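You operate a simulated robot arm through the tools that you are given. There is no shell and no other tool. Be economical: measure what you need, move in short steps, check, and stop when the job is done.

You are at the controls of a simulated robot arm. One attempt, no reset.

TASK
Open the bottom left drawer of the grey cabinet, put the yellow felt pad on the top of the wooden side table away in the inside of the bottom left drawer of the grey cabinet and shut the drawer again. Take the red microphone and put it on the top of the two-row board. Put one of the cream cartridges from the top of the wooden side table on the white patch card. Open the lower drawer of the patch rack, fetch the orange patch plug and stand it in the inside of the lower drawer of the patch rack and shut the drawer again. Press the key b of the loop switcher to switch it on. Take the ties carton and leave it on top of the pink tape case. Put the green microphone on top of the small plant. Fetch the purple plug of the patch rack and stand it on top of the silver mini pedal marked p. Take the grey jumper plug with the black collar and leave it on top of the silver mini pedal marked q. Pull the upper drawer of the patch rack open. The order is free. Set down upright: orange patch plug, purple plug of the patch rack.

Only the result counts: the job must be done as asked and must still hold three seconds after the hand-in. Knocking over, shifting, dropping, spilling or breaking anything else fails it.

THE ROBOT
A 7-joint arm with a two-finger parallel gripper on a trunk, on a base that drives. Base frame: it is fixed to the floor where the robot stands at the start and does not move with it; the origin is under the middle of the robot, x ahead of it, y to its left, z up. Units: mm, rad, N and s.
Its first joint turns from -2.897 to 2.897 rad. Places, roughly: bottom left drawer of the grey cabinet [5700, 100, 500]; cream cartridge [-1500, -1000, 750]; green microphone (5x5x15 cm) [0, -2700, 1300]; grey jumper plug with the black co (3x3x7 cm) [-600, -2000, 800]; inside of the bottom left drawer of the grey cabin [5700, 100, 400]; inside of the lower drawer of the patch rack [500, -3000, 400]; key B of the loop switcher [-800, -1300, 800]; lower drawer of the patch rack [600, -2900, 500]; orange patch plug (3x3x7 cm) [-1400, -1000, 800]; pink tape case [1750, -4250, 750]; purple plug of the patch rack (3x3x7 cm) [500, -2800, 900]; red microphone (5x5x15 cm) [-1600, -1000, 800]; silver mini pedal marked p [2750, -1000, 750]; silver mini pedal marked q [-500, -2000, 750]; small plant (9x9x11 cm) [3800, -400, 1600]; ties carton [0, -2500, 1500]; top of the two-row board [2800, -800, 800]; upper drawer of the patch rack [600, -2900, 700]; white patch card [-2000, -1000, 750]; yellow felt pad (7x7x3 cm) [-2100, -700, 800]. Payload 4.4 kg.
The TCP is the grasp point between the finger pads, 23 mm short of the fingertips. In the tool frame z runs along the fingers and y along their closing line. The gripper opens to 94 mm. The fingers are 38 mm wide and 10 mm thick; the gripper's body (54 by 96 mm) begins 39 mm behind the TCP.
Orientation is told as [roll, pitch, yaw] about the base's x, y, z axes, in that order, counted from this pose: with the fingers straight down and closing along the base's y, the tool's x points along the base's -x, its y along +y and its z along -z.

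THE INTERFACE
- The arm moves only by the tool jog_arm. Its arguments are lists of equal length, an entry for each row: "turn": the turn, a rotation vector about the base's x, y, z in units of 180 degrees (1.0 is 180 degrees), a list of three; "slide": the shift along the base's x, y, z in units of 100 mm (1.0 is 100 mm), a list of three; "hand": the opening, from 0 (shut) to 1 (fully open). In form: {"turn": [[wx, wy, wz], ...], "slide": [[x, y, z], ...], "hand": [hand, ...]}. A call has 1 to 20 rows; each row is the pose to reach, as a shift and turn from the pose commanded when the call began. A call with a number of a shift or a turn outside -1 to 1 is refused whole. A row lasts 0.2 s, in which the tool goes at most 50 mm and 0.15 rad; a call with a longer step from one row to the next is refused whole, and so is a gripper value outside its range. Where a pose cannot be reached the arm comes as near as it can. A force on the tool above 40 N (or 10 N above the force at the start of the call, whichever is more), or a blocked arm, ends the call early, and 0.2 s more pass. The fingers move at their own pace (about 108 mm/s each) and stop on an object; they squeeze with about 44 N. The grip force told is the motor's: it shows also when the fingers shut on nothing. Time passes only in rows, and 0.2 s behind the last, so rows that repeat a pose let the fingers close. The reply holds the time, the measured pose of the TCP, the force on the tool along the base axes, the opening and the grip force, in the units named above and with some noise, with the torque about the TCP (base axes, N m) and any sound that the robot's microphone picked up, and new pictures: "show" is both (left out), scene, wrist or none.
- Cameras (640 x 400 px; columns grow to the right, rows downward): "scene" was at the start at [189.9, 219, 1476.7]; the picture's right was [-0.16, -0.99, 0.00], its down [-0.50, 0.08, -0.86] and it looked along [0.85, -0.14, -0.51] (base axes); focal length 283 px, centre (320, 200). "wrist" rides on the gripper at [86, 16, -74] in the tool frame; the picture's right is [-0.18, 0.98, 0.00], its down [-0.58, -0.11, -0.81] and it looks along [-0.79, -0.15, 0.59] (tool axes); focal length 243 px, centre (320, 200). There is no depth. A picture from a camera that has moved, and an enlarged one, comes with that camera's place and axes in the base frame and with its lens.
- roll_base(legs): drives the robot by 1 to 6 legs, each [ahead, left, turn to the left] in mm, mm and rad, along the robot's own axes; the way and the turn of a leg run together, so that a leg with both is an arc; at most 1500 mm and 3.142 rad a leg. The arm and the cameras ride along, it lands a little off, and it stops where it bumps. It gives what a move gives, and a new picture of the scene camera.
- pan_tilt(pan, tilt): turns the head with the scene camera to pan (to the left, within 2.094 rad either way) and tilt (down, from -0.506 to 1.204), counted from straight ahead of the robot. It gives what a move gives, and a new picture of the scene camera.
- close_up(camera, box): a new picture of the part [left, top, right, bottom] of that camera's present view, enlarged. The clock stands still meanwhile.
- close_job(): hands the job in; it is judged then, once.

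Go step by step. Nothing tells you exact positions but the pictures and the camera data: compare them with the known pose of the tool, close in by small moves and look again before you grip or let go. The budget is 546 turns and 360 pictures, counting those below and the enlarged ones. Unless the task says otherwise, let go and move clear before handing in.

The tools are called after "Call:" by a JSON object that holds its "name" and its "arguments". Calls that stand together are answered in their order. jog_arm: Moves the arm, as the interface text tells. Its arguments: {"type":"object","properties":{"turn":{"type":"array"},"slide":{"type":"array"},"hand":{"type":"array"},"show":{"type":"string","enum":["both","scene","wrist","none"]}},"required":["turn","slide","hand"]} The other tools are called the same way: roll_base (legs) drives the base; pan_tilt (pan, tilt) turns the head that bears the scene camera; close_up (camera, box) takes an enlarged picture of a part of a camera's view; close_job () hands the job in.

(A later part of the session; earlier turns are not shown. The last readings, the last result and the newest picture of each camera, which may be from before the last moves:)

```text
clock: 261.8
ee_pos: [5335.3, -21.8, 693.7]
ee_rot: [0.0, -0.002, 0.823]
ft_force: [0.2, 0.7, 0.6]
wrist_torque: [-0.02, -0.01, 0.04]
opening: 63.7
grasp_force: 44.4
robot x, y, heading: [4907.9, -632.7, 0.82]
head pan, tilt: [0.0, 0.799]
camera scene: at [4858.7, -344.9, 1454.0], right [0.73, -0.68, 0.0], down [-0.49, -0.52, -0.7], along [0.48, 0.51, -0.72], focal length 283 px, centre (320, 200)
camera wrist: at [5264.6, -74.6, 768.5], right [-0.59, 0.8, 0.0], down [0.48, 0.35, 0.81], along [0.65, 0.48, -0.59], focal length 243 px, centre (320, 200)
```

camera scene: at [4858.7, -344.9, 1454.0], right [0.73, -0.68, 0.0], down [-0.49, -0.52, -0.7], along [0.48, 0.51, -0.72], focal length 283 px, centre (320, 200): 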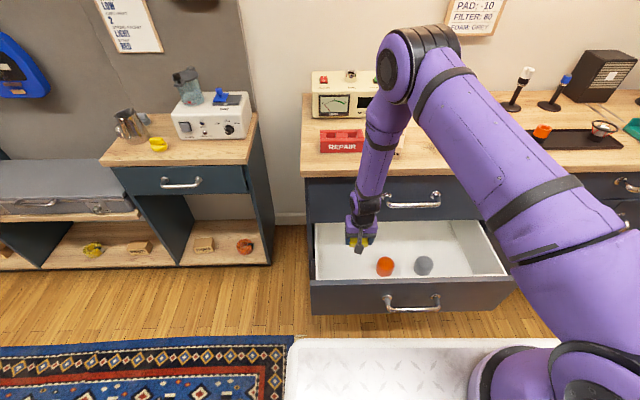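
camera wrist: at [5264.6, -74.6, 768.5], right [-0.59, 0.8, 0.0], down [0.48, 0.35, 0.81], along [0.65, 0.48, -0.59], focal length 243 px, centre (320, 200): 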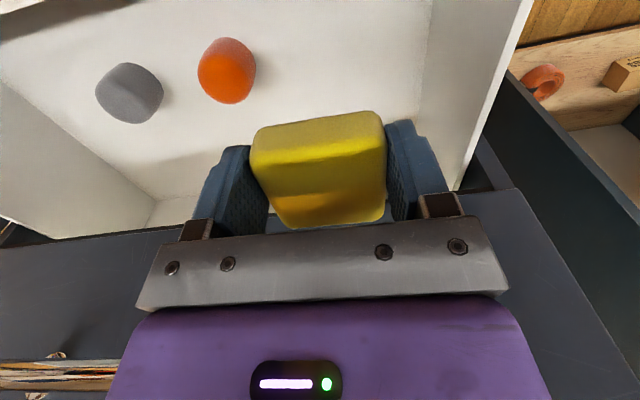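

Clear of walls and other items. I continue down into the drawer.

Call:
{"name": "jog_arm", "arguments": {"turn": [[0, 0, 0], [0, 0, 0]], "slide": [[0, 0, -0.5], [0, 0, -1]], "hand": [0.4, 0.4], "show": "none"}}

Call:
{"name": "jog_arm", "arguments": {"turn": [[0, 0, 0], [0, 0, 0]], "slide": [[0, 0, -0.5], [0, 0, -1]], "hand": [0.4, 0.4], "show": "both"}}

```text
clock: 262.4
ee_pos: [5336.3, -22.4, 595.2]
ee_rot: [0.002, -0.002, 0.823]
ft_force: [-0.4, -0.3, 0.5]
wrist_torque: [0.0, -0.03, 0.01]
opening: 64.0
grasp_force: 43.6
robot x, y, heading: [4908.3, -636.9, 0.816]
head pan, tilt: [0.0, 0.799]
```

```text
clock: 262.9
ee_pos: [5339.0, -16.4, 529.0]
ee_rot: [0.004, -0.007, 0.824]
ft_force: [0.0, -0.9, -0.9]
wrist_torque: [0.03, 0.04, 0.02]
opening: 64.0
grasp_force: 44.4
robot x, y, heading: [4906.3, -633.7, 0.818]
head pan, tilt: [0.0, 0.799]
stopped in row 2: the force on the tool passed its limit at 189 N (the readings are from after the stop); the commanded pose is now the measured one
camera scene: at [4858.7, -344.8, 1454.0], right [0.73, -0.68, 0.0], down [-0.49, -0.52, -0.7], along [0.48, 0.51, -0.72], focal length 283 px, centre (320, 200)
camera wrist: at [5268.8, -69.2, 603.8], right [-0.6, 0.8, 0.01], down [0.47, 0.35, 0.81], along [0.65, 0.49, -0.59], focal length 243 px, centre (320, 200)
```

scene: 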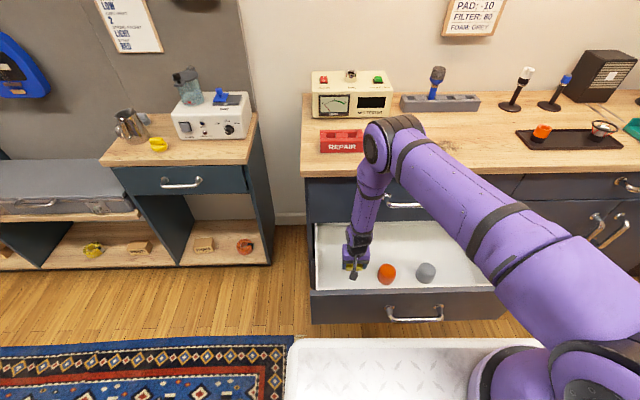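
wrist: 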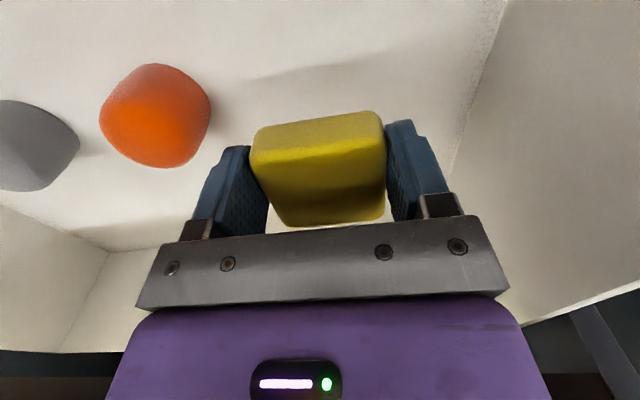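

The wrist camera bracket touched the drawer's front panel and slid the drawer a little. I rise, turn the tool 90 degrees so the camera is sideways, and try again.

Call:
{"name": "jog_arm", "arguments": {"turn": [[0, 0, 0], [0, 0, 0], [0, 0, -0.046], [0, 0, -0.092], [0, 0, -0.138], [0, 0, -0.184], [0, 0, -0.23], [0, 0, -0.276], [0, 0, -0.322], [0, 0, -0.368], [0, 0, -0.414], [0, 0, -0.46], [0, 0, -0.5]], "slide": [[0, 0, 0.5], [0, 0, 1], [0, 0, 1], [0, 0, 1], [0, 0, 1], [0, 0, 1], [0, 0, 1], [0, 0, 1], [0, 0, 1], [0, 0, 1], [0, 0, 1], [0.06, -0.1, 1], [0.08, -0.15, 1]], "hand": [0.4, 0.4, 0.4, 0.4, 0.4, 0.4, 0.4, 0.4, 0.4, 0.4, 0.4, 0.4, 0.4], "show": "both"}}

```text
clock: 265.7
ee_pos: [5347.1, -30.5, 628.9]
ee_rot: [0.002, -0.005, -0.751]
ft_force: [0.6, -0.8, 0.3]
wrist_torque: [0.0, -0.04, -0.02]
opening: 63.8
grasp_force: 43.9
robot x, y, heading: [4904.8, -636.5, 0.816]
head pan, tilt: [0.0, 0.799]
camera scene: at [4858.9, -344.4, 1453.9], right [0.73, -0.68, 0.0], down [-0.49, -0.52, -0.7], along [0.48, 0.51, -0.72], focal length 283 px, centre (320, 200)
camera wrist: at [5294.6, 40.3, 703.0], right [0.81, 0.59, 0.01], down [0.35, -0.48, 0.81], along [0.48, -0.65, -0.59], focal length 243 px, centre (320, 200)
```

scene: 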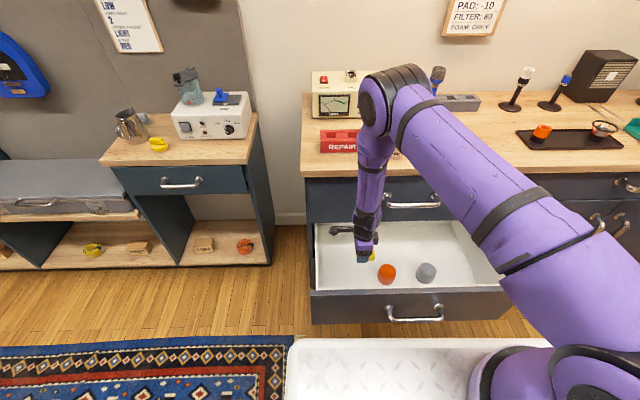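
wrist: 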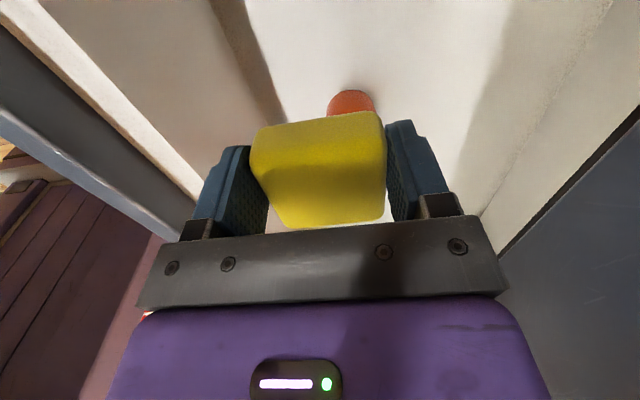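

The camera is now sideways inside the drawer outline. I descend again in smaller steps.

Call:
{"name": "jog_arm", "arguments": {"turn": [[0, 0, 0], [0, 0, 0], [0, 0, 0], [0, 0, 0]], "slide": [[0, 0, -0.25], [0, 0, -0.5], [0, 0, -0.75], [0, 0, -1]], "hand": [0.4, 0.4, 0.4, 0.4], "show": "both"}}

```text
clock: 266.7
ee_pos: [5347.3, -31.2, 528.5]
ee_rot: [0.003, -0.003, -0.749]
ft_force: [0.0, 0.1, -0.6]
wrist_torque: [0.0, 0.01, 0.02]
opening: 64.0
grasp_force: 43.4
robot x, y, heading: [4905.6, -633.3, 0.821]
head pan, tilt: [0.0, 0.799]
camera scene: at [4858.9, -344.6, 1453.9], right [0.73, -0.68, 0.0], down [-0.49, -0.52, -0.7], along [0.48, 0.51, -0.72], focal length 283 px, centre (320, 200)
camera wrist: at [5295.1, 39.0, 603.8], right [0.8, 0.59, 0.01], down [0.35, -0.48, 0.81], along [0.48, -0.65, -0.59], focal length 243 px, centre (320, 200)
```

scene: 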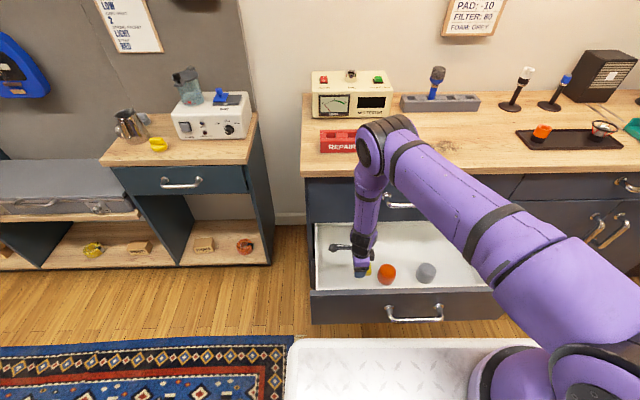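
wrist: 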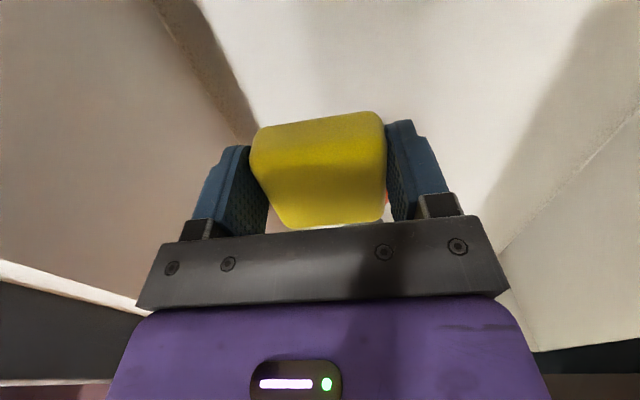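

No contact. I continue down until it touches.

Call:
{"name": "jog_arm", "arguments": {"turn": [[0, 0, 0], [0, 0, 0], [0, 0, 0], [0, 0, 0]], "slide": [[0, 0, -0.2], [0, 0, -0.4], [0, 0, -0.55], [0, 0, -0.7]], "hand": [0.4, 0.4, 0.4, 0.4], "show": "both"}}

```text
clock: 267.7
ee_pos: [5347.1, -31.2, 460.2]
ee_rot: [0.003, -0.006, -0.748]
ft_force: [-0.4, 0.2, -0.1]
wrist_torque: [0.0, 0.02, 0.0]
opening: 63.7
grasp_force: 44.0
robot x, y, heading: [4903.5, -633.9, 0.821]
head pan, tilt: [0.0, 0.799]
camera scene: at [4859.0, -344.5, 1453.9], right [0.73, -0.68, 0.0], down [-0.49, -0.52, -0.7], along [0.48, 0.51, -0.72], focal length 283 px, centre (320, 200)
camera wrist: at [5294.8, 38.8, 533.6], right [0.8, 0.6, 0.01], down [0.35, -0.47, 0.81], along [0.48, -0.65, -0.59], focal length 243 px, centre (320, 200)
```

scene: 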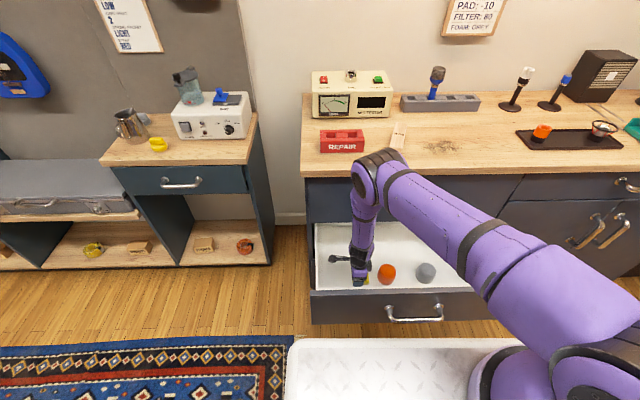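
wrist: 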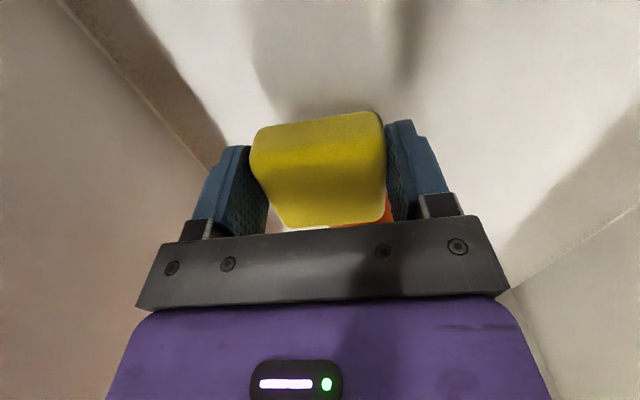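

Shadows show the floor is near. I lower in fine steps.

Call:
{"name": "jog_arm", "arguments": {"turn": [[0, 0, 0], [0, 0, 0], [0, 0, 0], [0, 0, 0], [0, 0, 0], [0, 0, 0]], "slide": [[0, 0, -0.08], [0, 0, -0.16], [0, 0, -0.24], [0, 0, -0.32], [0, 0, -0.4], [0, 0, -0.48]], "hand": [0.4, 0.4, 0.4, 0.4, 0.4, 0.4], "show": "wrist"}}

```text
clock: 269.1
ee_pos: [5349.8, -27.1, 421.0]
ee_rot: [0.012, -0.005, -0.749]
ft_force: [2.3, -0.1, 20.7]
wrist_torque: [-0.29, 0.2, 0.07]
opening: 63.9
grasp_force: 43.5
robot x, y, heading: [4905.9, -635.4, 0.815]
head pan, tilt: [0.0, 0.799]
stopped in row 6: the force on the tool passed its limit at 58 N (the readings are from after the stop); the commanded pose is now the measured one
camera wrist: at [5297.4, 42.9, 494.6], right [0.8, 0.59, 0.01], down [0.34, -0.48, 0.81], along [0.49, -0.64, -0.59], focal length 243 px, centre (320, 200)
```

wrist: 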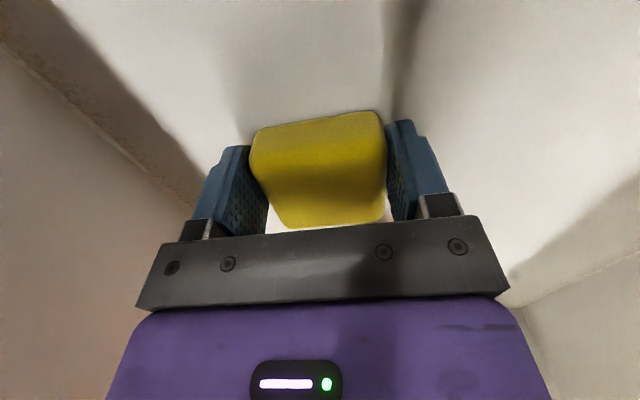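

Touched the floor at about 420. I release and rise.

Call:
{"name": "jog_arm", "arguments": {"turn": [[0, 0, 0], [0, 0, 0], [0, 0, 0], [0, 0, 0], [0, 0, 0], [0, 0, 0]], "slide": [[0, 0, 0.02], [0, 0, 0.02], [0, 0, 0.02], [0, 0, 0.3], [0, 0, 0.65], [0, 0, 1]], "hand": [0.85, 0.85, 0.85, 0.85, 0.85, 0.85], "show": "none"}}

Call:
{"name": "jog_arm", "arguments": {"turn": [[0, 0, 0], [0, 0, 0], [0, 0, 0]], "slide": [[0, 0, 0.35], [0, 0, 0.7], [0, 0, 1]], "hand": [0.85, 0.85, 0.85], "show": "none"}}

Call:
{"name": "jog_arm", "arguments": {"turn": [[0, 0, 0], [0, 0, 0], [0, 0, 0]], "slide": [[0, 0, 0.35], [0, 0, 0.7], [0, 0, 1]], "hand": [0.85, 0.85, 0.85], "show": "both"}}

```text
clock: 270.5
ee_pos: [5349.6, -29.2, 518.5]
ee_rot: [0.008, -0.007, -0.748]
ft_force: [-0.2, 0.1, -0.1]
wrist_torque: [0.0, -0.01, 0.02]
opening: 80.1
grasp_force: 0.1
robot x, y, heading: [4907.1, -636.8, 0.817]
head pan, tilt: [0.0, 0.799]
```

```text
clock: 271.3
ee_pos: [5350.0, -28.6, 619.2]
ee_rot: [0.009, -0.004, -0.748]
ft_force: [0.4, -0.6, -0.5]
wrist_torque: [0.04, -0.01, -0.03]
opening: 79.9
grasp_force: 0.2
robot x, y, heading: [4906.5, -635.4, 0.82]
head pan, tilt: [0.0, 0.799]
```

```text
clock: 272.1
ee_pos: [5348.2, -29.1, 717.7]
ee_rot: [0.009, -0.005, -0.749]
ft_force: [0.0, 0.5, -0.6]
wrist_torque: [0.02, 0.01, 0.0]
opening: 79.9
grasp_force: 0.0
robot x, y, heading: [4903.6, -633.6, 0.814]
head pan, tilt: [0.0, 0.799]
camera scene: at [4859.3, -344.2, 1453.9], right [0.73, -0.68, 0.0], down [-0.49, -0.52, -0.7], along [0.48, 0.51, -0.72], focal length 283 px, centre (320, 200)
camera wrist: at [5296.0, 40.8, 793.5], right [0.8, 0.59, 0.01], down [0.34, -0.48, 0.81], along [0.49, -0.65, -0.59], focal length 243 px, centre (320, 200)
```

scene: 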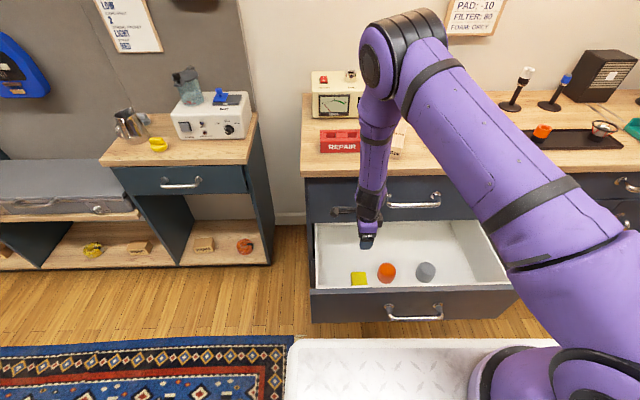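
wrist: 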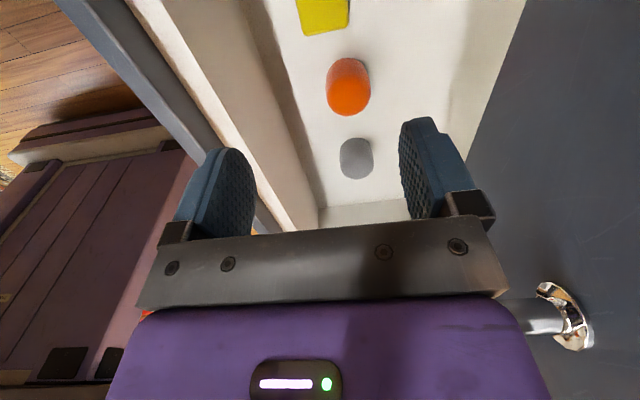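

The pad lies in the drawer. I back the base off and align with the middle of the drawer front to push it shut.

Call:
{"name": "roll_base", "arguments": {"legs": [[-60, 0, 0], [0, -166, 0], [-220, 0, 0]]}}

Call:
{"name": "jog_arm", "arguments": {"turn": [[0.035, -0.031, 0], [0.07, -0.062, 0], [0.105, -0.093, 0], [0.14, -0.124, 0], [0.175, -0.155, 0], [0.21, -0.186, 0], [0.245, -0.217, 0]], "slide": [[0, 0, -0.2], [0, 0, -0.4], [0, 0, -0.6], [0, 0, -0.8], [0, 0, -1], [0, 0, -1], [0, 0, -1]], "hand": [0, 0, 0, 0, 0, 0, 0], "show": "both"}}

```text
clock: 275.4
ee_pos: [5278.4, -349.4, 718.7]
ee_rot: [0.008, -0.005, -0.751]
ft_force: [0.8, 0.1, -0.2]
wrist_torque: [0.02, -0.03, 0.01]
opening: 79.9
grasp_force: 0.0
robot x, y, heading: [4834.8, -955.9, 0.818]
head pan, tilt: [0.0, 0.799]
camera scene: at [4787.5, -664.0, 1453.9], right [0.73, -0.69, 0.0], down [-0.49, -0.52, -0.7], along [0.48, 0.51, -0.72], focal length 283 px, centre (320, 200)
```

scene: 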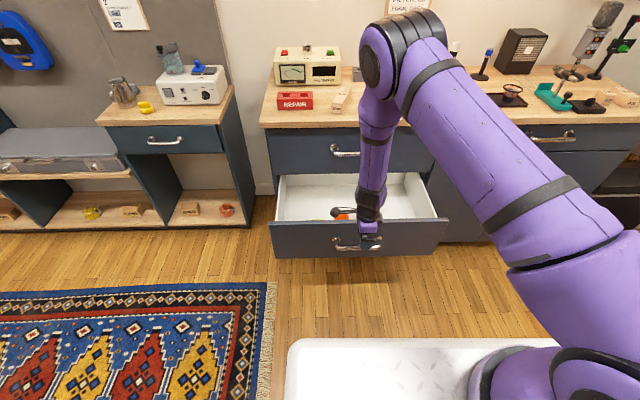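

```text
clock: 277.0
ee_pos: [5278.3, -349.5, 619.1]
ee_rot: [1.04, 0.021, -0.742]
ft_force: [-0.4, 0.7, -0.3]
wrist_torque: [-0.04, -0.04, -0.03]
opening: 0.1
grasp_force: 42.5
robot x, y, heading: [4834.4, -959.1, 0.816]
head pan, tilt: [0.0, 0.799]
camera scene: at [4787.6, -664.0, 1453.9], right [0.73, -0.69, 0.0], down [-0.49, -0.52, -0.7], along [0.48, 0.51, -0.72], focal length 283 px, centre (320, 200)
camera wrist: at [5177.7, -333.3, 673.0], right [0.48, 0.23, 0.84], down [-0.07, -0.95, 0.3], along [0.87, -0.21, -0.44], focal length 243 px, centre (320, 200)
```

scene: 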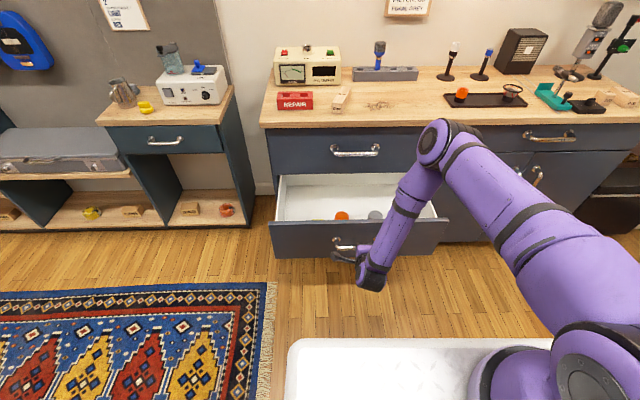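
wrist: 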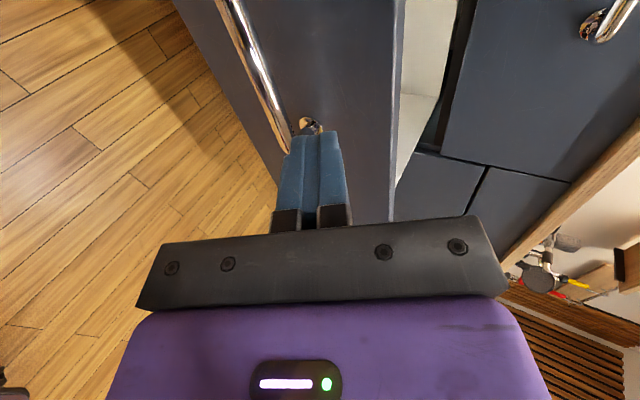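

I lower 45 mm so the fingertips meet the panel between bar and top edge, then push with the base.

Call:
{"name": "jog_arm", "arguments": {"turn": [[0, 0, 0], [0, 0, 0]], "slide": [[0, 0, -0.25], [0, 0, -0.45]], "hand": [0, 0], "show": "none"}}

Call:
{"name": "roll_base", "arguments": {"legs": [[180, 0, 0]]}}

Call:
{"name": "close_up", "arguments": {"camera": "wrist", "box": [0, 0, 640, 400]}}

```text
clock: 277.6
ee_pos: [5279.0, -349.5, 574.7]
ee_rot: [1.038, 0.021, -0.744]
ft_force: [-0.1, -0.1, -0.6]
wrist_torque: [0.04, 0.01, 0.01]
opening: 0.0
grasp_force: 42.1
robot x, y, heading: [4835.5, -958.1, 0.814]
head pan, tilt: [0.0, 0.799]
```

```text
clock: 279.1
ee_pos: [5396.3, -216.4, 574.0]
ee_rot: [1.036, 0.019, -0.737]
ft_force: [0.5, 1.0, 1.4]
wrist_torque: [0.0, 0.03, -0.02]
opening: 0.0
grasp_force: 42.5
robot x, y, heading: [4957.0, -824.1, 0.821]
head pan, tilt: [0.0, 0.799]
camera scene: at [4907.3, -534.0, 1453.9], right [0.73, -0.68, 0.0], down [-0.49, -0.53, -0.7], along [0.47, 0.51, -0.72], focal length 283 px, centre (320, 200)
```

scene: 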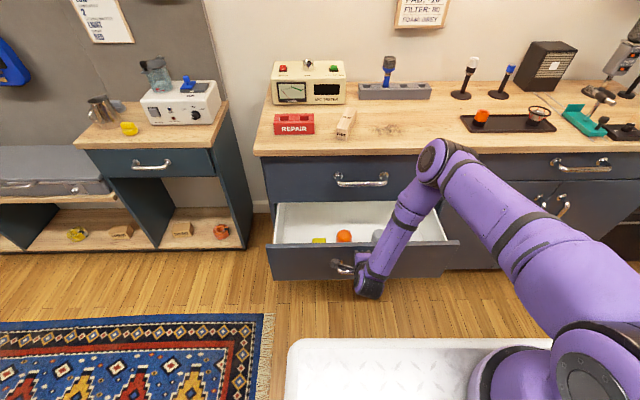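

```text
1.00 times, centred on (320, 200) of wrist (not enlarged: the box is as wide or as high as the picture)
camera zoom: at [5295.4, -200.7, 628.2], right [0.48, 0.24, 0.84], down [-0.07, -0.95, 0.3], along [0.87, -0.2, -0.44], focal length 243 px, centre (320, 200)
```

zoom: 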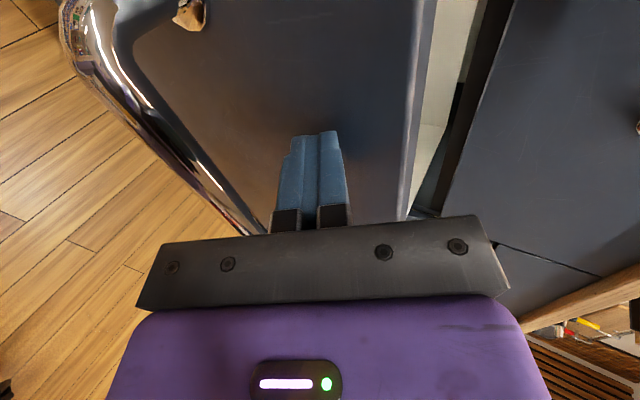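

The fingertips are on the panel. I keep pushing.

Call:
{"name": "roll_base", "arguments": {"legs": [[215, 0, 0]]}}

Call:
{"name": "close_up", "arguments": {"camera": "scene", "box": [240, 160, 480, 310]}}

```text
clock: 280.8
ee_pos: [5536.7, -66.3, 573.9]
ee_rot: [1.034, 0.019, -0.738]
ft_force: [-2.7, -3.6, 3.6]
wrist_torque: [0.06, 0.0, 0.06]
opening: 0.0
grasp_force: 42.1
robot x, y, heading: [5101.3, -671.8, 0.823]
head pan, tilt: [0.0, 0.799]
stopped in leg 1: the force on the tool passed its limit at 49 N (the readings are from after the stop); the commanded pose is now the measured one
camera scene: at [5049.2, -381.6, 1454.0], right [0.73, -0.68, 0.0], down [-0.49, -0.53, -0.7], along [0.47, 0.51, -0.72], focal length 283 px, centre (320, 200)
```

scene: 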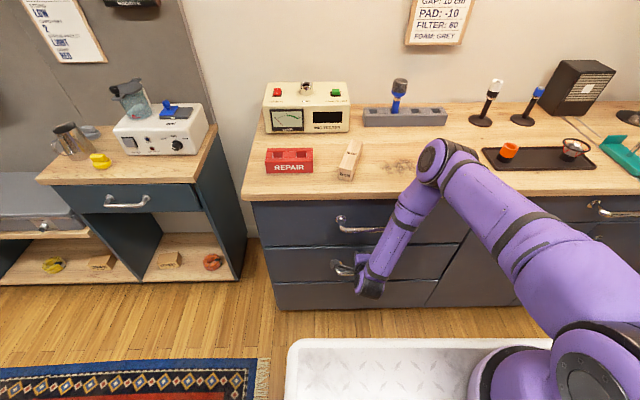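

```text
2.67 times, centred on (360, 235) of scene
camera zoom: at [5049.2, -381.6, 1454.0], right [0.73, -0.68, 0.0], down [-0.49, -0.53, -0.7], along [0.47, 0.51, -0.72], focal length 754 px, centre (213, 107)
```

zoom: 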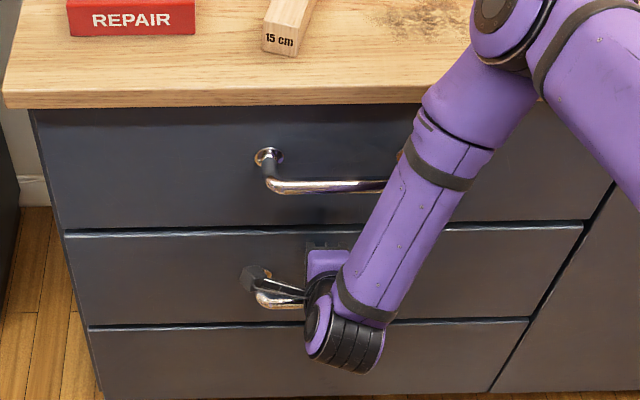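

The drawer is shut. I back off, restore the tool and raise it for travel.

Call:
{"name": "roll_base", "arguments": {"legs": [[-230, 0, 0]]}}

Call:
{"name": "jog_arm", "arguments": {"turn": [[-0.035, 0.031, 0], [-0.07, 0.062, 0], [-0.105, 0.093, 0], [-0.14, 0.124, 0], [-0.175, 0.155, 0], [-0.21, 0.186, 0], [-0.245, 0.217, 0]], "slide": [[0, 0, 0.2], [0, 0, 0.4], [0, 0, 0.6], [0, 0, 0.8], [0, 0, 1], [0, 0, 1], [0, 0, 1]], "hand": [1, 1, 1, 1, 1, 1, 1], "show": "none"}}

Call:
{"name": "jog_arm", "arguments": {"turn": [[0, 0, 0.046], [0, 0, 0.092], [0, 0, 0.138], [0, 0, 0.184], [0, 0, 0.23], [0, 0, 0.276], [0, 0, 0.322], [0, 0, 0.368], [0, 0, 0.414], [0, 0, 0.46], [0, 0, 0.498]], "slide": [[0, 0, 0.2], [0, 0, 0.4], [0, 0, 0.6], [0, 0, 0.8], [0, 0, 1], [0, 0, 1], [0, 0, 1], [0, 0, 1], [0, 0, 1], [0, 0, 1], [0, 0, 1]], "hand": [1, 1, 1, 1, 1, 1, 1, 1, 1, 1, 1], "show": "none"}}

Call:
{"name": "jog_arm", "arguments": {"turn": [[0, 0, 0], [0, 0, 0]], "slide": [[0, 0, 0.5], [0, 0, 1]], "hand": [1, 1], "show": "none"}}

Call:
{"name": "jog_arm", "arguments": {"turn": [[0, 0, 0], [0, 0, 0]], "slide": [[0, 0, 0.5], [0, 0, 1]], "hand": [1, 1], "show": "scene"}}

```text
clock: 282.5
ee_pos: [5383.3, -234.7, 573.1]
ee_rot: [1.034, 0.018, -0.737]
ft_force: [-0.2, -0.8, -0.5]
wrist_torque: [-0.01, 0.03, 0.02]
opening: 0.1
grasp_force: 42.2
robot x, y, heading: [4943.6, -838.9, 0.822]
head pan, tilt: [0.0, 0.799]
camera scene: at [4894.5, -548.2, 1453.9], right [0.73, -0.68, 0.0], down [-0.49, -0.52, -0.7], along [0.48, 0.51, -0.72], focal length 283 px, centre (320, 200)
```

scene: 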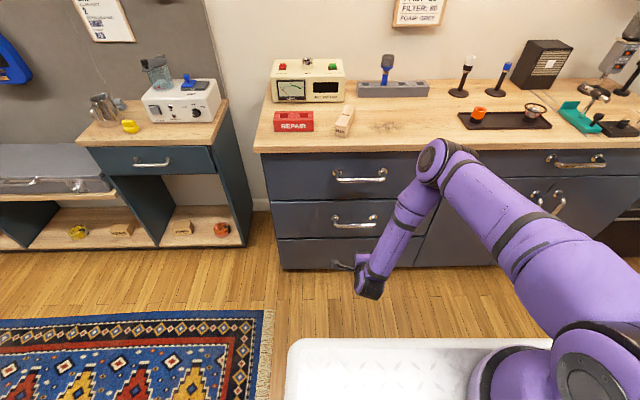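

```text
clock: 284.1
ee_pos: [5381.8, -232.9, 674.3]
ee_rot: [0.006, -0.001, -0.749]
ft_force: [-0.2, 0.3, 0.8]
wrist_torque: [0.01, 0.0, -0.04]
opening: 93.8
grasp_force: 0.0
robot x, y, heading: [4940.5, -837.8, 0.815]
head pan, tilt: [0.0, 0.799]
```

```text
clock: 286.5
ee_pos: [5382.5, -234.3, 774.7]
ee_rot: [0.006, -0.002, 0.82]
ft_force: [0.0, -0.1, 1.0]
wrist_torque: [0.0, 0.0, 0.02]
opening: 94.2
grasp_force: 0.0
robot x, y, heading: [4942.4, -838.2, 0.827]
head pan, tilt: [0.0, 0.799]
```

```text
clock: 287.1
ee_pos: [5382.1, -233.1, 872.9]
ee_rot: [0.006, 0.0, 0.816]
ft_force: [0.8, -0.2, -0.1]
wrist_torque: [-0.02, 0.01, 0.02]
opening: 93.9
grasp_force: 0.1
robot x, y, heading: [4942.6, -839.9, 0.821]
head pan, tilt: [0.0, 0.799]
```

```text
clock: 287.7
ee_pos: [5385.4, -233.4, 971.8]
ee_rot: [0.004, 0.001, 0.817]
ft_force: [-0.4, 0.6, -0.7]
wrist_torque: [-0.01, 0.01, -0.01]
opening: 94.1
grasp_force: 0.1
robot x, y, heading: [4940.8, -838.7, 0.821]
head pan, tilt: [0.0, 0.799]
camera scene: at [4894.8, -547.6, 1453.8], right [0.73, -0.68, 0.0], down [-0.49, -0.52, -0.7], along [0.48, 0.51, -0.72], focal length 283 px, centre (320, 200)
```

scene: 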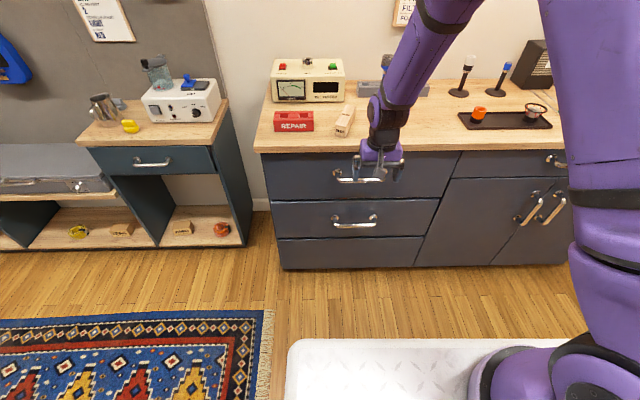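

The drawer is flush. Next I travel to the patch rack in the south, via the aisle and west of the desk.

Call:
{"name": "roll_base", "arguments": {"legs": [[0, 0, 1.6], [1048, -215, 0], [1048, -215, 0], [0, 0, 1.565], [911, -366, 0], [1108, 157, 0]]}}

Call:
{"name": "roll_base", "arguments": {"legs": [[1363, -327, 0]]}}

Call:
{"name": "pan_tilt", "arguments": {"pan": 0.3, "tilt": 0.5}}

```text
clock: 316.0
ee_pos: [1825.1, -1160.7, 972.9]
ee_rot: [0.005, -0.003, -2.244]
ft_force: [-0.1, 0.6, 0.4]
wrist_torque: [0.04, -0.03, 0.01]
opening: 94.1
grasp_force: 0.0
robot x, y, heading: [2216.9, -519.4, -2.244]
head pan, tilt: [0.0, 0.799]
camera scene: at [2289.8, -811.4, 1453.9], right [-0.78, 0.62, 0.0], down [0.45, 0.56, -0.7], along [-0.43, -0.55, -0.72], focal length 283 px, centre (320, 200)
```

scene: 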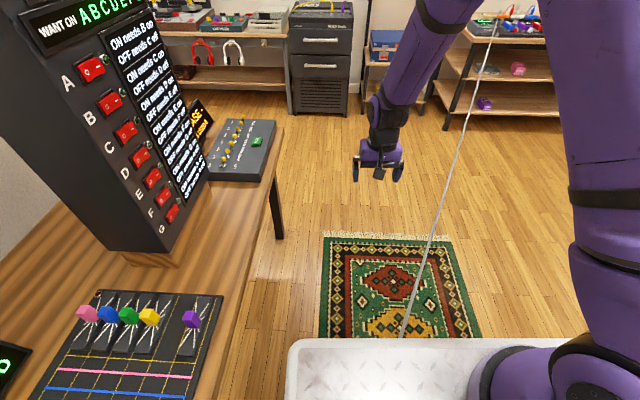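

```text
clock: 323.0
ee_pos: [756.3, -2058.9, 973.2]
ee_rot: [0.005, -0.002, -2.209]
ft_force: [-0.5, -0.3, -0.3]
wrist_torque: [0.0, 0.0, 0.01]
opening: 94.1
grasp_force: 0.0
robot x, y, heading: [1124.9, -1406.0, -2.203]
head pan, tilt: [0.0, 0.799]
camera scene: at [1208.5, -1693.9, 1453.9], right [-0.81, 0.59, 0.0], down [0.43, 0.58, -0.7], along [-0.41, -0.56, -0.72], focal length 283 px, centre (320, 200)
```

scene: 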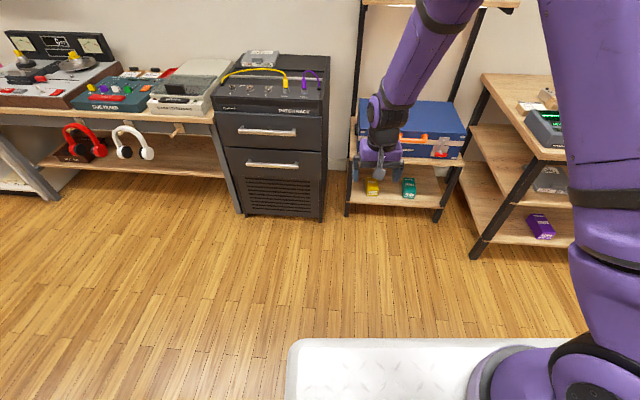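

```text
clock: 323.8
ee_pos: [755.6, -2060.8, 972.9]
ee_rot: [0.005, -0.001, -2.211]
ft_force: [-0.2, 0.8, -0.7]
wrist_torque: [0.04, -0.03, -0.01]
opening: 93.8
grasp_force: 0.1
robot x, y, heading: [1125.5, -1409.1, -2.205]
head pan, tilt: [0.3, 0.499]
camera scene: at [1226.4, -1714.8, 1479.8], right [-0.94, 0.33, 0.0], down [0.16, 0.45, -0.88], along [-0.29, -0.83, -0.48], focal length 283 px, centre (320, 200)
```

scene: 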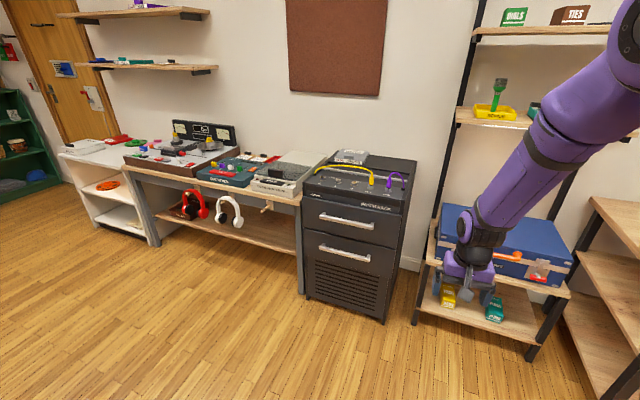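

The patch rack's lower handle is near (711,-2827,484). I drive to face it.

Call:
{"name": "roll_base", "arguments": {"legs": [[572, 592, 0], [0, 0, -0.105]]}}

Call:
{"name": "pan_tilt", "arguments": {"pan": 0, "tilt": 0.8}}

```text
clock: 328.7
ee_pos: [824.2, -2819.5, 972.6]
ee_rot: [0.005, -0.001, -2.325]
ft_force: [-0.3, 0.2, 0.3]
wrist_torque: [-0.02, 0.01, 0.0]
opening: 94.2
grasp_force: 0.1
robot x, y, heading: [1261.2, -2213.4, -2.324]
head pan, tilt: [0.3, 0.499]
camera scene: at [1331.3, -2531.7, 1479.9], right [-0.9, 0.44, 0.0], down [0.21, 0.43, -0.88], along [-0.38, -0.79, -0.48], focal length 283 px, centre (320, 200)
```

scene: 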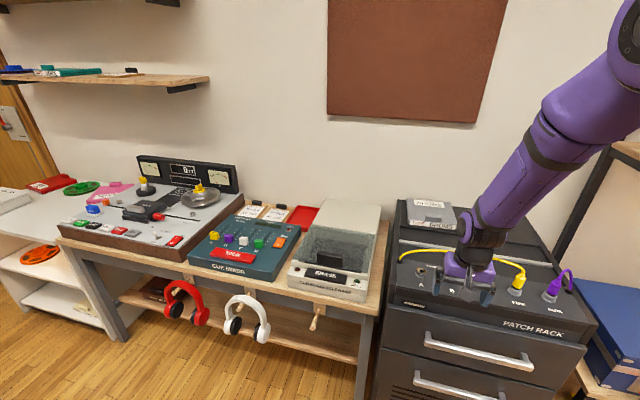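

```text
clock: 329.5
ee_pos: [824.5, -2819.2, 972.9]
ee_rot: [0.005, 0.0, -2.327]
ft_force: [-0.7, -0.3, 1.2]
wrist_torque: [0.02, -0.04, 0.02]
opening: 93.8
grasp_force: 0.2
robot x, y, heading: [1268.7, -2216.1, -2.32]
head pan, tilt: [0.0, 0.799]
camera scene: at [1315.9, -2508.8, 1454.0], right [-0.73, 0.68, 0.0], down [0.49, 0.52, -0.7], along [-0.48, -0.51, -0.72], focal length 283 px, centre (320, 200)
```

scene: 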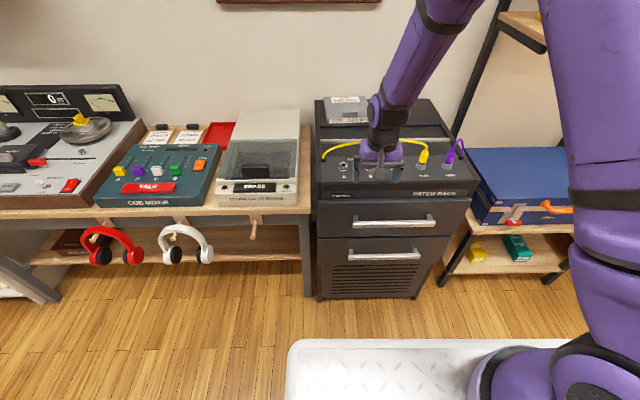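

I turn the tool as before, lower it and tilt it, in front of the rack.

Call:
{"name": "jog_arm", "arguments": {"turn": [[0, 0, -0.046], [0, 0, -0.092], [0, 0, -0.138], [0, 0, -0.184], [0, 0, -0.23], [0, 0, -0.276], [0, 0, -0.322], [0, 0, -0.368], [0, 0, -0.414], [0, 0, -0.46], [0, 0, -0.5]], "slide": [[0, 0.1, 0], [0, 0.2, 0], [0, 0.4, 0], [0, 0.6, 0], [-0.05, 0.8, 0], [-0.08, 0.86, -0.2], [-0.08, 0.86, -0.4], [-0.08, 0.86, -0.6], [-0.08, 0.86, -0.8], [-0.08, 0.86, -1], [-0.08, 0.86, -1]], "hand": [1, 1, 1, 1, 1, 1, 1, 1, 1, 1, 1], "show": "none"}}

Call:
{"name": "jog_arm", "arguments": {"turn": [[0, 0, 0], [0, 0, 0], [0, 0, 0], [0, 0, 0]], "slide": [[0, 0.43, 0], [-0.08, 0.85, 0], [-0.08, 0.85, -0.5], [-0.08, 0.85, -1]], "hand": [0.45, 0.45, 0.45, 0.45], "show": "none"}}

Call:
{"name": "jog_arm", "arguments": {"turn": [[-0.0341, 0.0319, 0], [-0.0682, 0.0638, 0], [-0.1023, 0.0957, 0], [-0.1364, 0.1276, 0], [-0.1705, 0.1595, 0], [-0.2046, 0.1914, 0], [-0.2387, 0.2233, 0]], "slide": [[0, 0, -0.2], [0, 0, -0.4], [0, 0, -0.6], [0, 0, -0.8], [0, 0, -1], [0, 0, -1], [0, 0, -1]], "hand": [0.45, 0.45, 0.45, 0.45, 0.45, 0.45, 0.45], "show": "none"}}

Call:
{"name": "roll_base", "arguments": {"legs": [[90, 0, 0]]}}

Call:
{"name": "jog_arm", "arguments": {"turn": [[0, 0, 0], [0, 0, 0]], "slide": [[0, 0, -0.4], [0, 0, -0.8]], "hand": [0.45, 0.45], "show": "both"}}

```text
clock: 331.9
ee_pos: [817.2, -2732.6, 871.9]
ee_rot: [0.006, -0.002, 2.386]
ft_force: [-0.1, 0.2, 0.2]
wrist_torque: [0.01, -0.01, 0.01]
opening: 93.9
grasp_force: 0.0
robot x, y, heading: [1265.2, -2219.0, -2.317]
head pan, tilt: [0.0, 0.799]
```

```text
clock: 332.9
ee_pos: [806.1, -2650.0, 770.3]
ee_rot: [0.007, -0.001, 2.389]
ft_force: [0.5, 0.2, -0.5]
wrist_torque: [0.02, 0.02, 0.02]
opening: 42.3
grasp_force: 0.1
robot x, y, heading: [1269.6, -2215.2, -2.317]
head pan, tilt: [0.0, 0.799]
```

```text
clock: 334.5
ee_pos: [808.2, -2649.1, 672.7]
ee_rot: [1.036, 0.002, 2.389]
ft_force: [0.9, 0.8, 0.2]
wrist_torque: [-0.01, -0.03, -0.01]
opening: 42.2
grasp_force: 0.2
robot x, y, heading: [1262.7, -2215.9, -2.321]
head pan, tilt: [0.0, 0.799]
```

```text
clock: 335.6
ee_pos: [745.8, -2714.9, 671.8]
ee_rot: [1.031, 0.001, 2.387]
ft_force: [-0.3, 0.0, -0.1]
wrist_torque: [0.02, -0.01, -0.01]
opening: 42.1
grasp_force: 0.1
robot x, y, heading: [1205.0, -2283.1, -2.321]
head pan, tilt: [0.0, 0.799]
camera scene: at [1254.1, -2575.3, 1453.9], right [-0.73, 0.68, 0.0], down [0.49, 0.52, -0.7], along [-0.48, -0.51, -0.72], focal length 283 px, centre (320, 200)
```

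scene: 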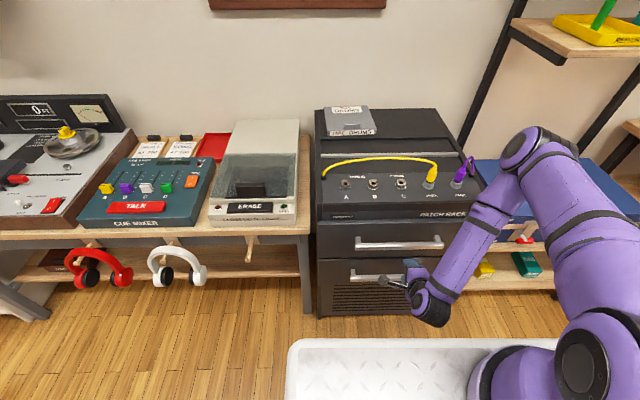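

```text
clock: 336.2
ee_pos: [746.4, -2715.0, 590.7]
ee_rot: [1.034, 0.002, 2.387]
ft_force: [0.2, 0.8, -0.3]
wrist_torque: [-0.02, 0.0, -0.02]
opening: 42.2
grasp_force: 0.0
robot x, y, heading: [1205.0, -2281.3, -2.321]
head pan, tilt: [0.0, 0.799]
camera scene: at [1254.2, -2575.3, 1453.9], right [-0.73, 0.68, 0.0], down [0.49, 0.52, -0.7], along [-0.48, -0.51, -0.72], focal length 283 px, centre (320, 200)
camera wrist: at [846.8, -2734.9, 643.8], right [-0.48, -0.24, 0.84], down [0.09, 0.94, 0.32], along [-0.87, 0.23, -0.43], focal length 243 px, centre (320, 200)
```

scene: 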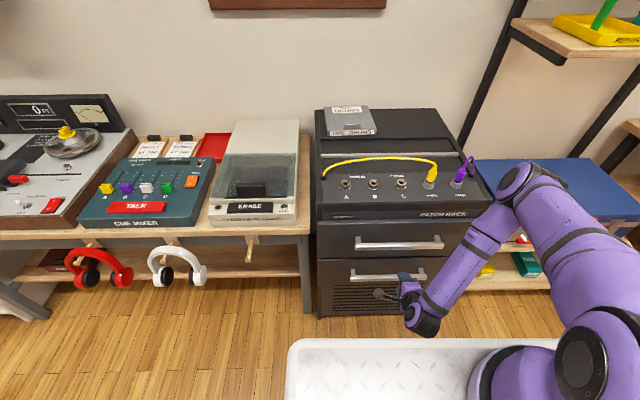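
wrist: 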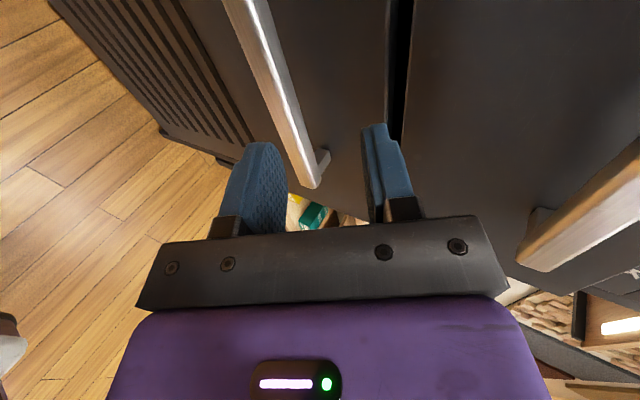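

The bar is about 40 mm below the tool axis. I lower 45 mm and look again.

Call:
{"name": "jog_arm", "arguments": {"turn": [[0, 0, 0], [0, 0, 0]], "slide": [[0, 0, -0.25], [0, 0, -0.45]], "hand": [0.45, 0.45], "show": "wrist"}}

```text
clock: 336.9
ee_pos: [745.9, -2715.5, 548.9]
ee_rot: [1.033, 0.0, 2.385]
ft_force: [-0.1, -0.9, 0.0]
wrist_torque: [0.01, -0.03, 0.01]
opening: 42.6
grasp_force: 0.1
robot x, y, heading: [1203.8, -2278.9, -2.318]
head pan, tilt: [0.0, 0.799]
camera wrist: at [847.5, -2734.6, 600.4], right [-0.48, -0.24, 0.84], down [0.09, 0.94, 0.32], along [-0.87, 0.23, -0.43], focal length 243 px, centre (320, 200)
```

wrist: 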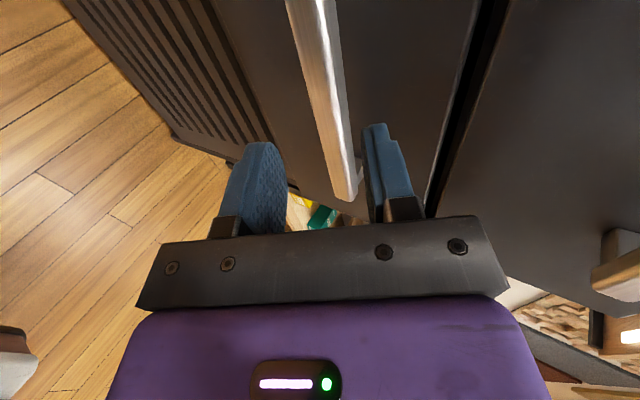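

Bar on axis, about 65 mm away. I advance.

Call:
{"name": "jog_arm", "arguments": {"turn": [[0, 0, 0], [0, 0, 0]], "slide": [[-0.2, -0.22, -0.13], [-0.36, -0.39, -0.25]], "hand": [0.45, 0.45], "show": "wrist"}}

```text
clock: 337.4
ee_pos: [708.4, -2754.8, 521.9]
ee_rot: [1.034, 0.001, 2.388]
ft_force: [0.0, 0.2, 0.2]
wrist_torque: [0.02, 0.0, 0.0]
opening: 42.2
grasp_force: 0.1
robot x, y, heading: [1201.4, -2283.4, -2.322]
head pan, tilt: [0.0, 0.799]
camera wrist: at [810.3, -2772.9, 575.3], right [-0.48, -0.24, 0.84], down [0.09, 0.94, 0.32], along [-0.87, 0.23, -0.43], focal length 243 px, centre (320, 200)
```

wrist: 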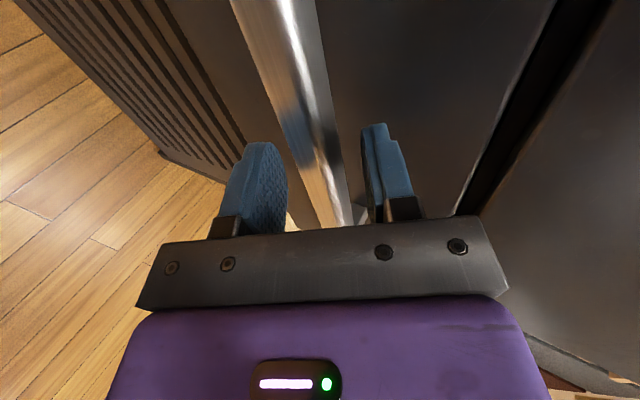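

The bar appears between the fingertips. I advance 12 mm more and close.

Call:
{"name": "jog_arm", "arguments": {"turn": [[0, 0, 0], [0, 0, 0], [0, 0, 0], [0, 0, 0]], "slide": [[-0.07, -0.075, -0.05], [-0.07, -0.075, -0.05], [-0.07, -0.075, -0.05], [-0.07, -0.075, -0.05]], "hand": [0.45, 0, 0, 0], "show": "wrist"}}

```text
clock: 338.4
ee_pos: [702.7, -2761.0, 515.9]
ee_rot: [1.027, -0.001, 2.39]
ft_force: [6.6, 8.6, -29.2]
wrist_torque: [1.23, 1.47, 0.79]
opening: 28.0
grasp_force: 44.7
robot x, y, heading: [1202.2, -2282.7, -2.322]
head pan, tilt: [0.0, 0.799]
camera wrist: at [803.7, -2780.2, 568.8], right [-0.48, -0.24, 0.84], down [0.09, 0.94, 0.32], along [-0.87, 0.23, -0.43], focal length 243 px, centre (320, 200)
```

wrist: 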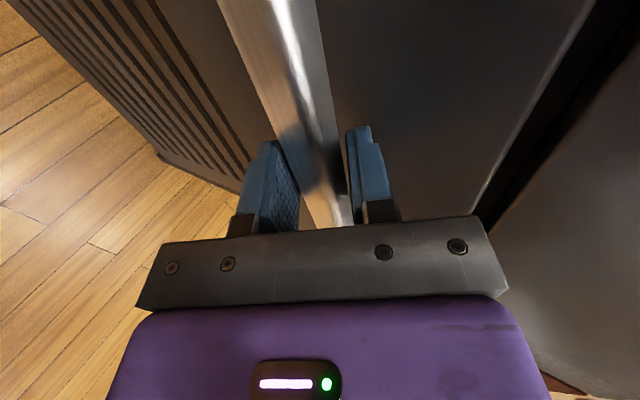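

Gripped. I relax the vertical load and pull with the base.

Call:
{"name": "jog_arm", "arguments": {"turn": [[0, 0, 0], [0, 0, 0]], "slide": [[0, 0, -0.03], [0, 0, -0.05]], "hand": [0, 0], "show": "none"}}

Call:
{"name": "roll_base", "arguments": {"legs": [[-120, 0, 0]]}}

```text
clock: 339.2
ee_pos: [702.7, -2763.3, 515.0]
ee_rot: [1.039, -0.001, 2.389]
ft_force: [4.5, 8.5, 17.7]
wrist_torque: [1.05, 1.73, 0.55]
opening: 28.1
grasp_force: 45.4
robot x, y, heading: [1207.1, -2283.1, -2.323]
head pan, tilt: [0.0, 0.799]
stopped in row 2: the force on the tool passed its limit at 42 N (the readings are from after the stop); the commanded pose is now the measured one
```

```text
clock: 340.6
ee_pos: [780.5, -2675.1, 515.2]
ee_rot: [1.042, -0.008, 2.388]
ft_force: [1.0, 0.8, 2.8]
wrist_torque: [0.8, 1.44, 0.36]
opening: 27.8
grasp_force: 44.6
robot x, y, heading: [1282.6, -2196.0, -2.319]
head pan, tilt: [0.0, 0.799]
stopped in leg 1: the force on the tool passed its limit at 41 N (the readings are from after the stop); the commanded pose is now the measured one
camera scene: at [1335.7, -2487.2, 1453.9], right [-0.73, 0.68, 0.0], down [0.49, 0.53, -0.7], along [-0.47, -0.51, -0.72], focal length 283 px, centre (320, 200)
```

scene: 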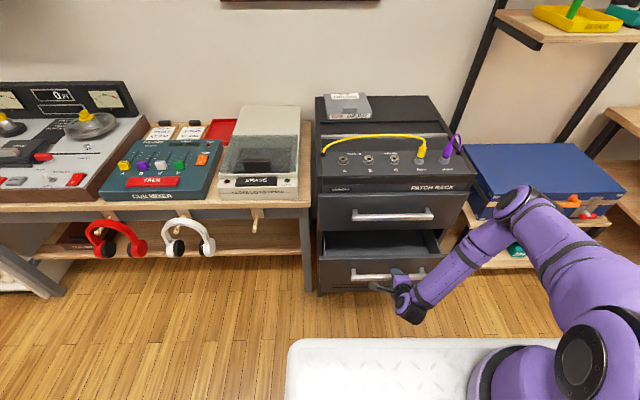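

Opened about 117 mm. I pull 110 more.

Call:
{"name": "roll_base", "arguments": {"legs": [[-110, 0, 0]]}}

Call:
{"name": "close_up", "arguments": {"camera": "scene", "box": [290, 150, 490, 310]}}

```text
clock: 341.8
ee_pos: [852.2, -2593.7, 515.1]
ee_rot: [1.043, -0.007, 2.381]
ft_force: [-25.2, 20.4, 7.7]
wrist_torque: [0.81, 1.38, 0.6]
opening: 28.1
grasp_force: 44.8
robot x, y, heading: [1360.0, -2112.2, -2.318]
head pan, tilt: [0.0, 0.799]
camera scene: at [1409.7, -2406.5, 1454.1], right [-0.73, 0.68, 0.0], down [0.49, 0.52, -0.7], along [-0.47, -0.51, -0.72], focal length 283 px, centre (320, 200)
```

scene: 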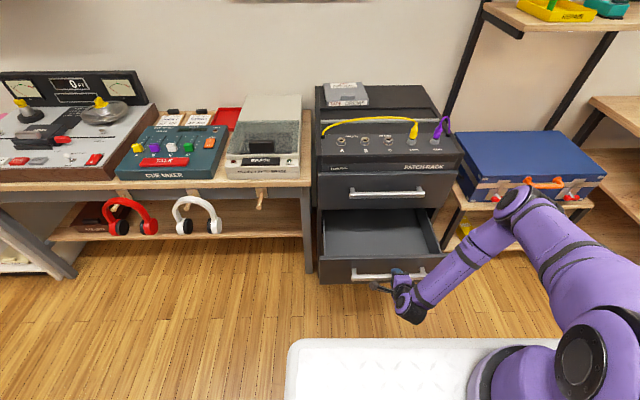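

```text
2.50 times, centred on (390, 230) of scene
camera zoom: at [1409.7, -2406.5, 1454.1], right [-0.73, 0.68, 0.0], down [0.49, 0.52, -0.7], along [-0.47, -0.51, -0.72], focal length 707 px, centre (145, 125)
```

zoom: 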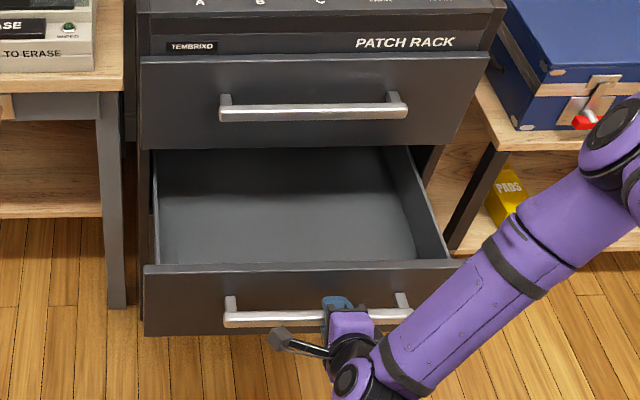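

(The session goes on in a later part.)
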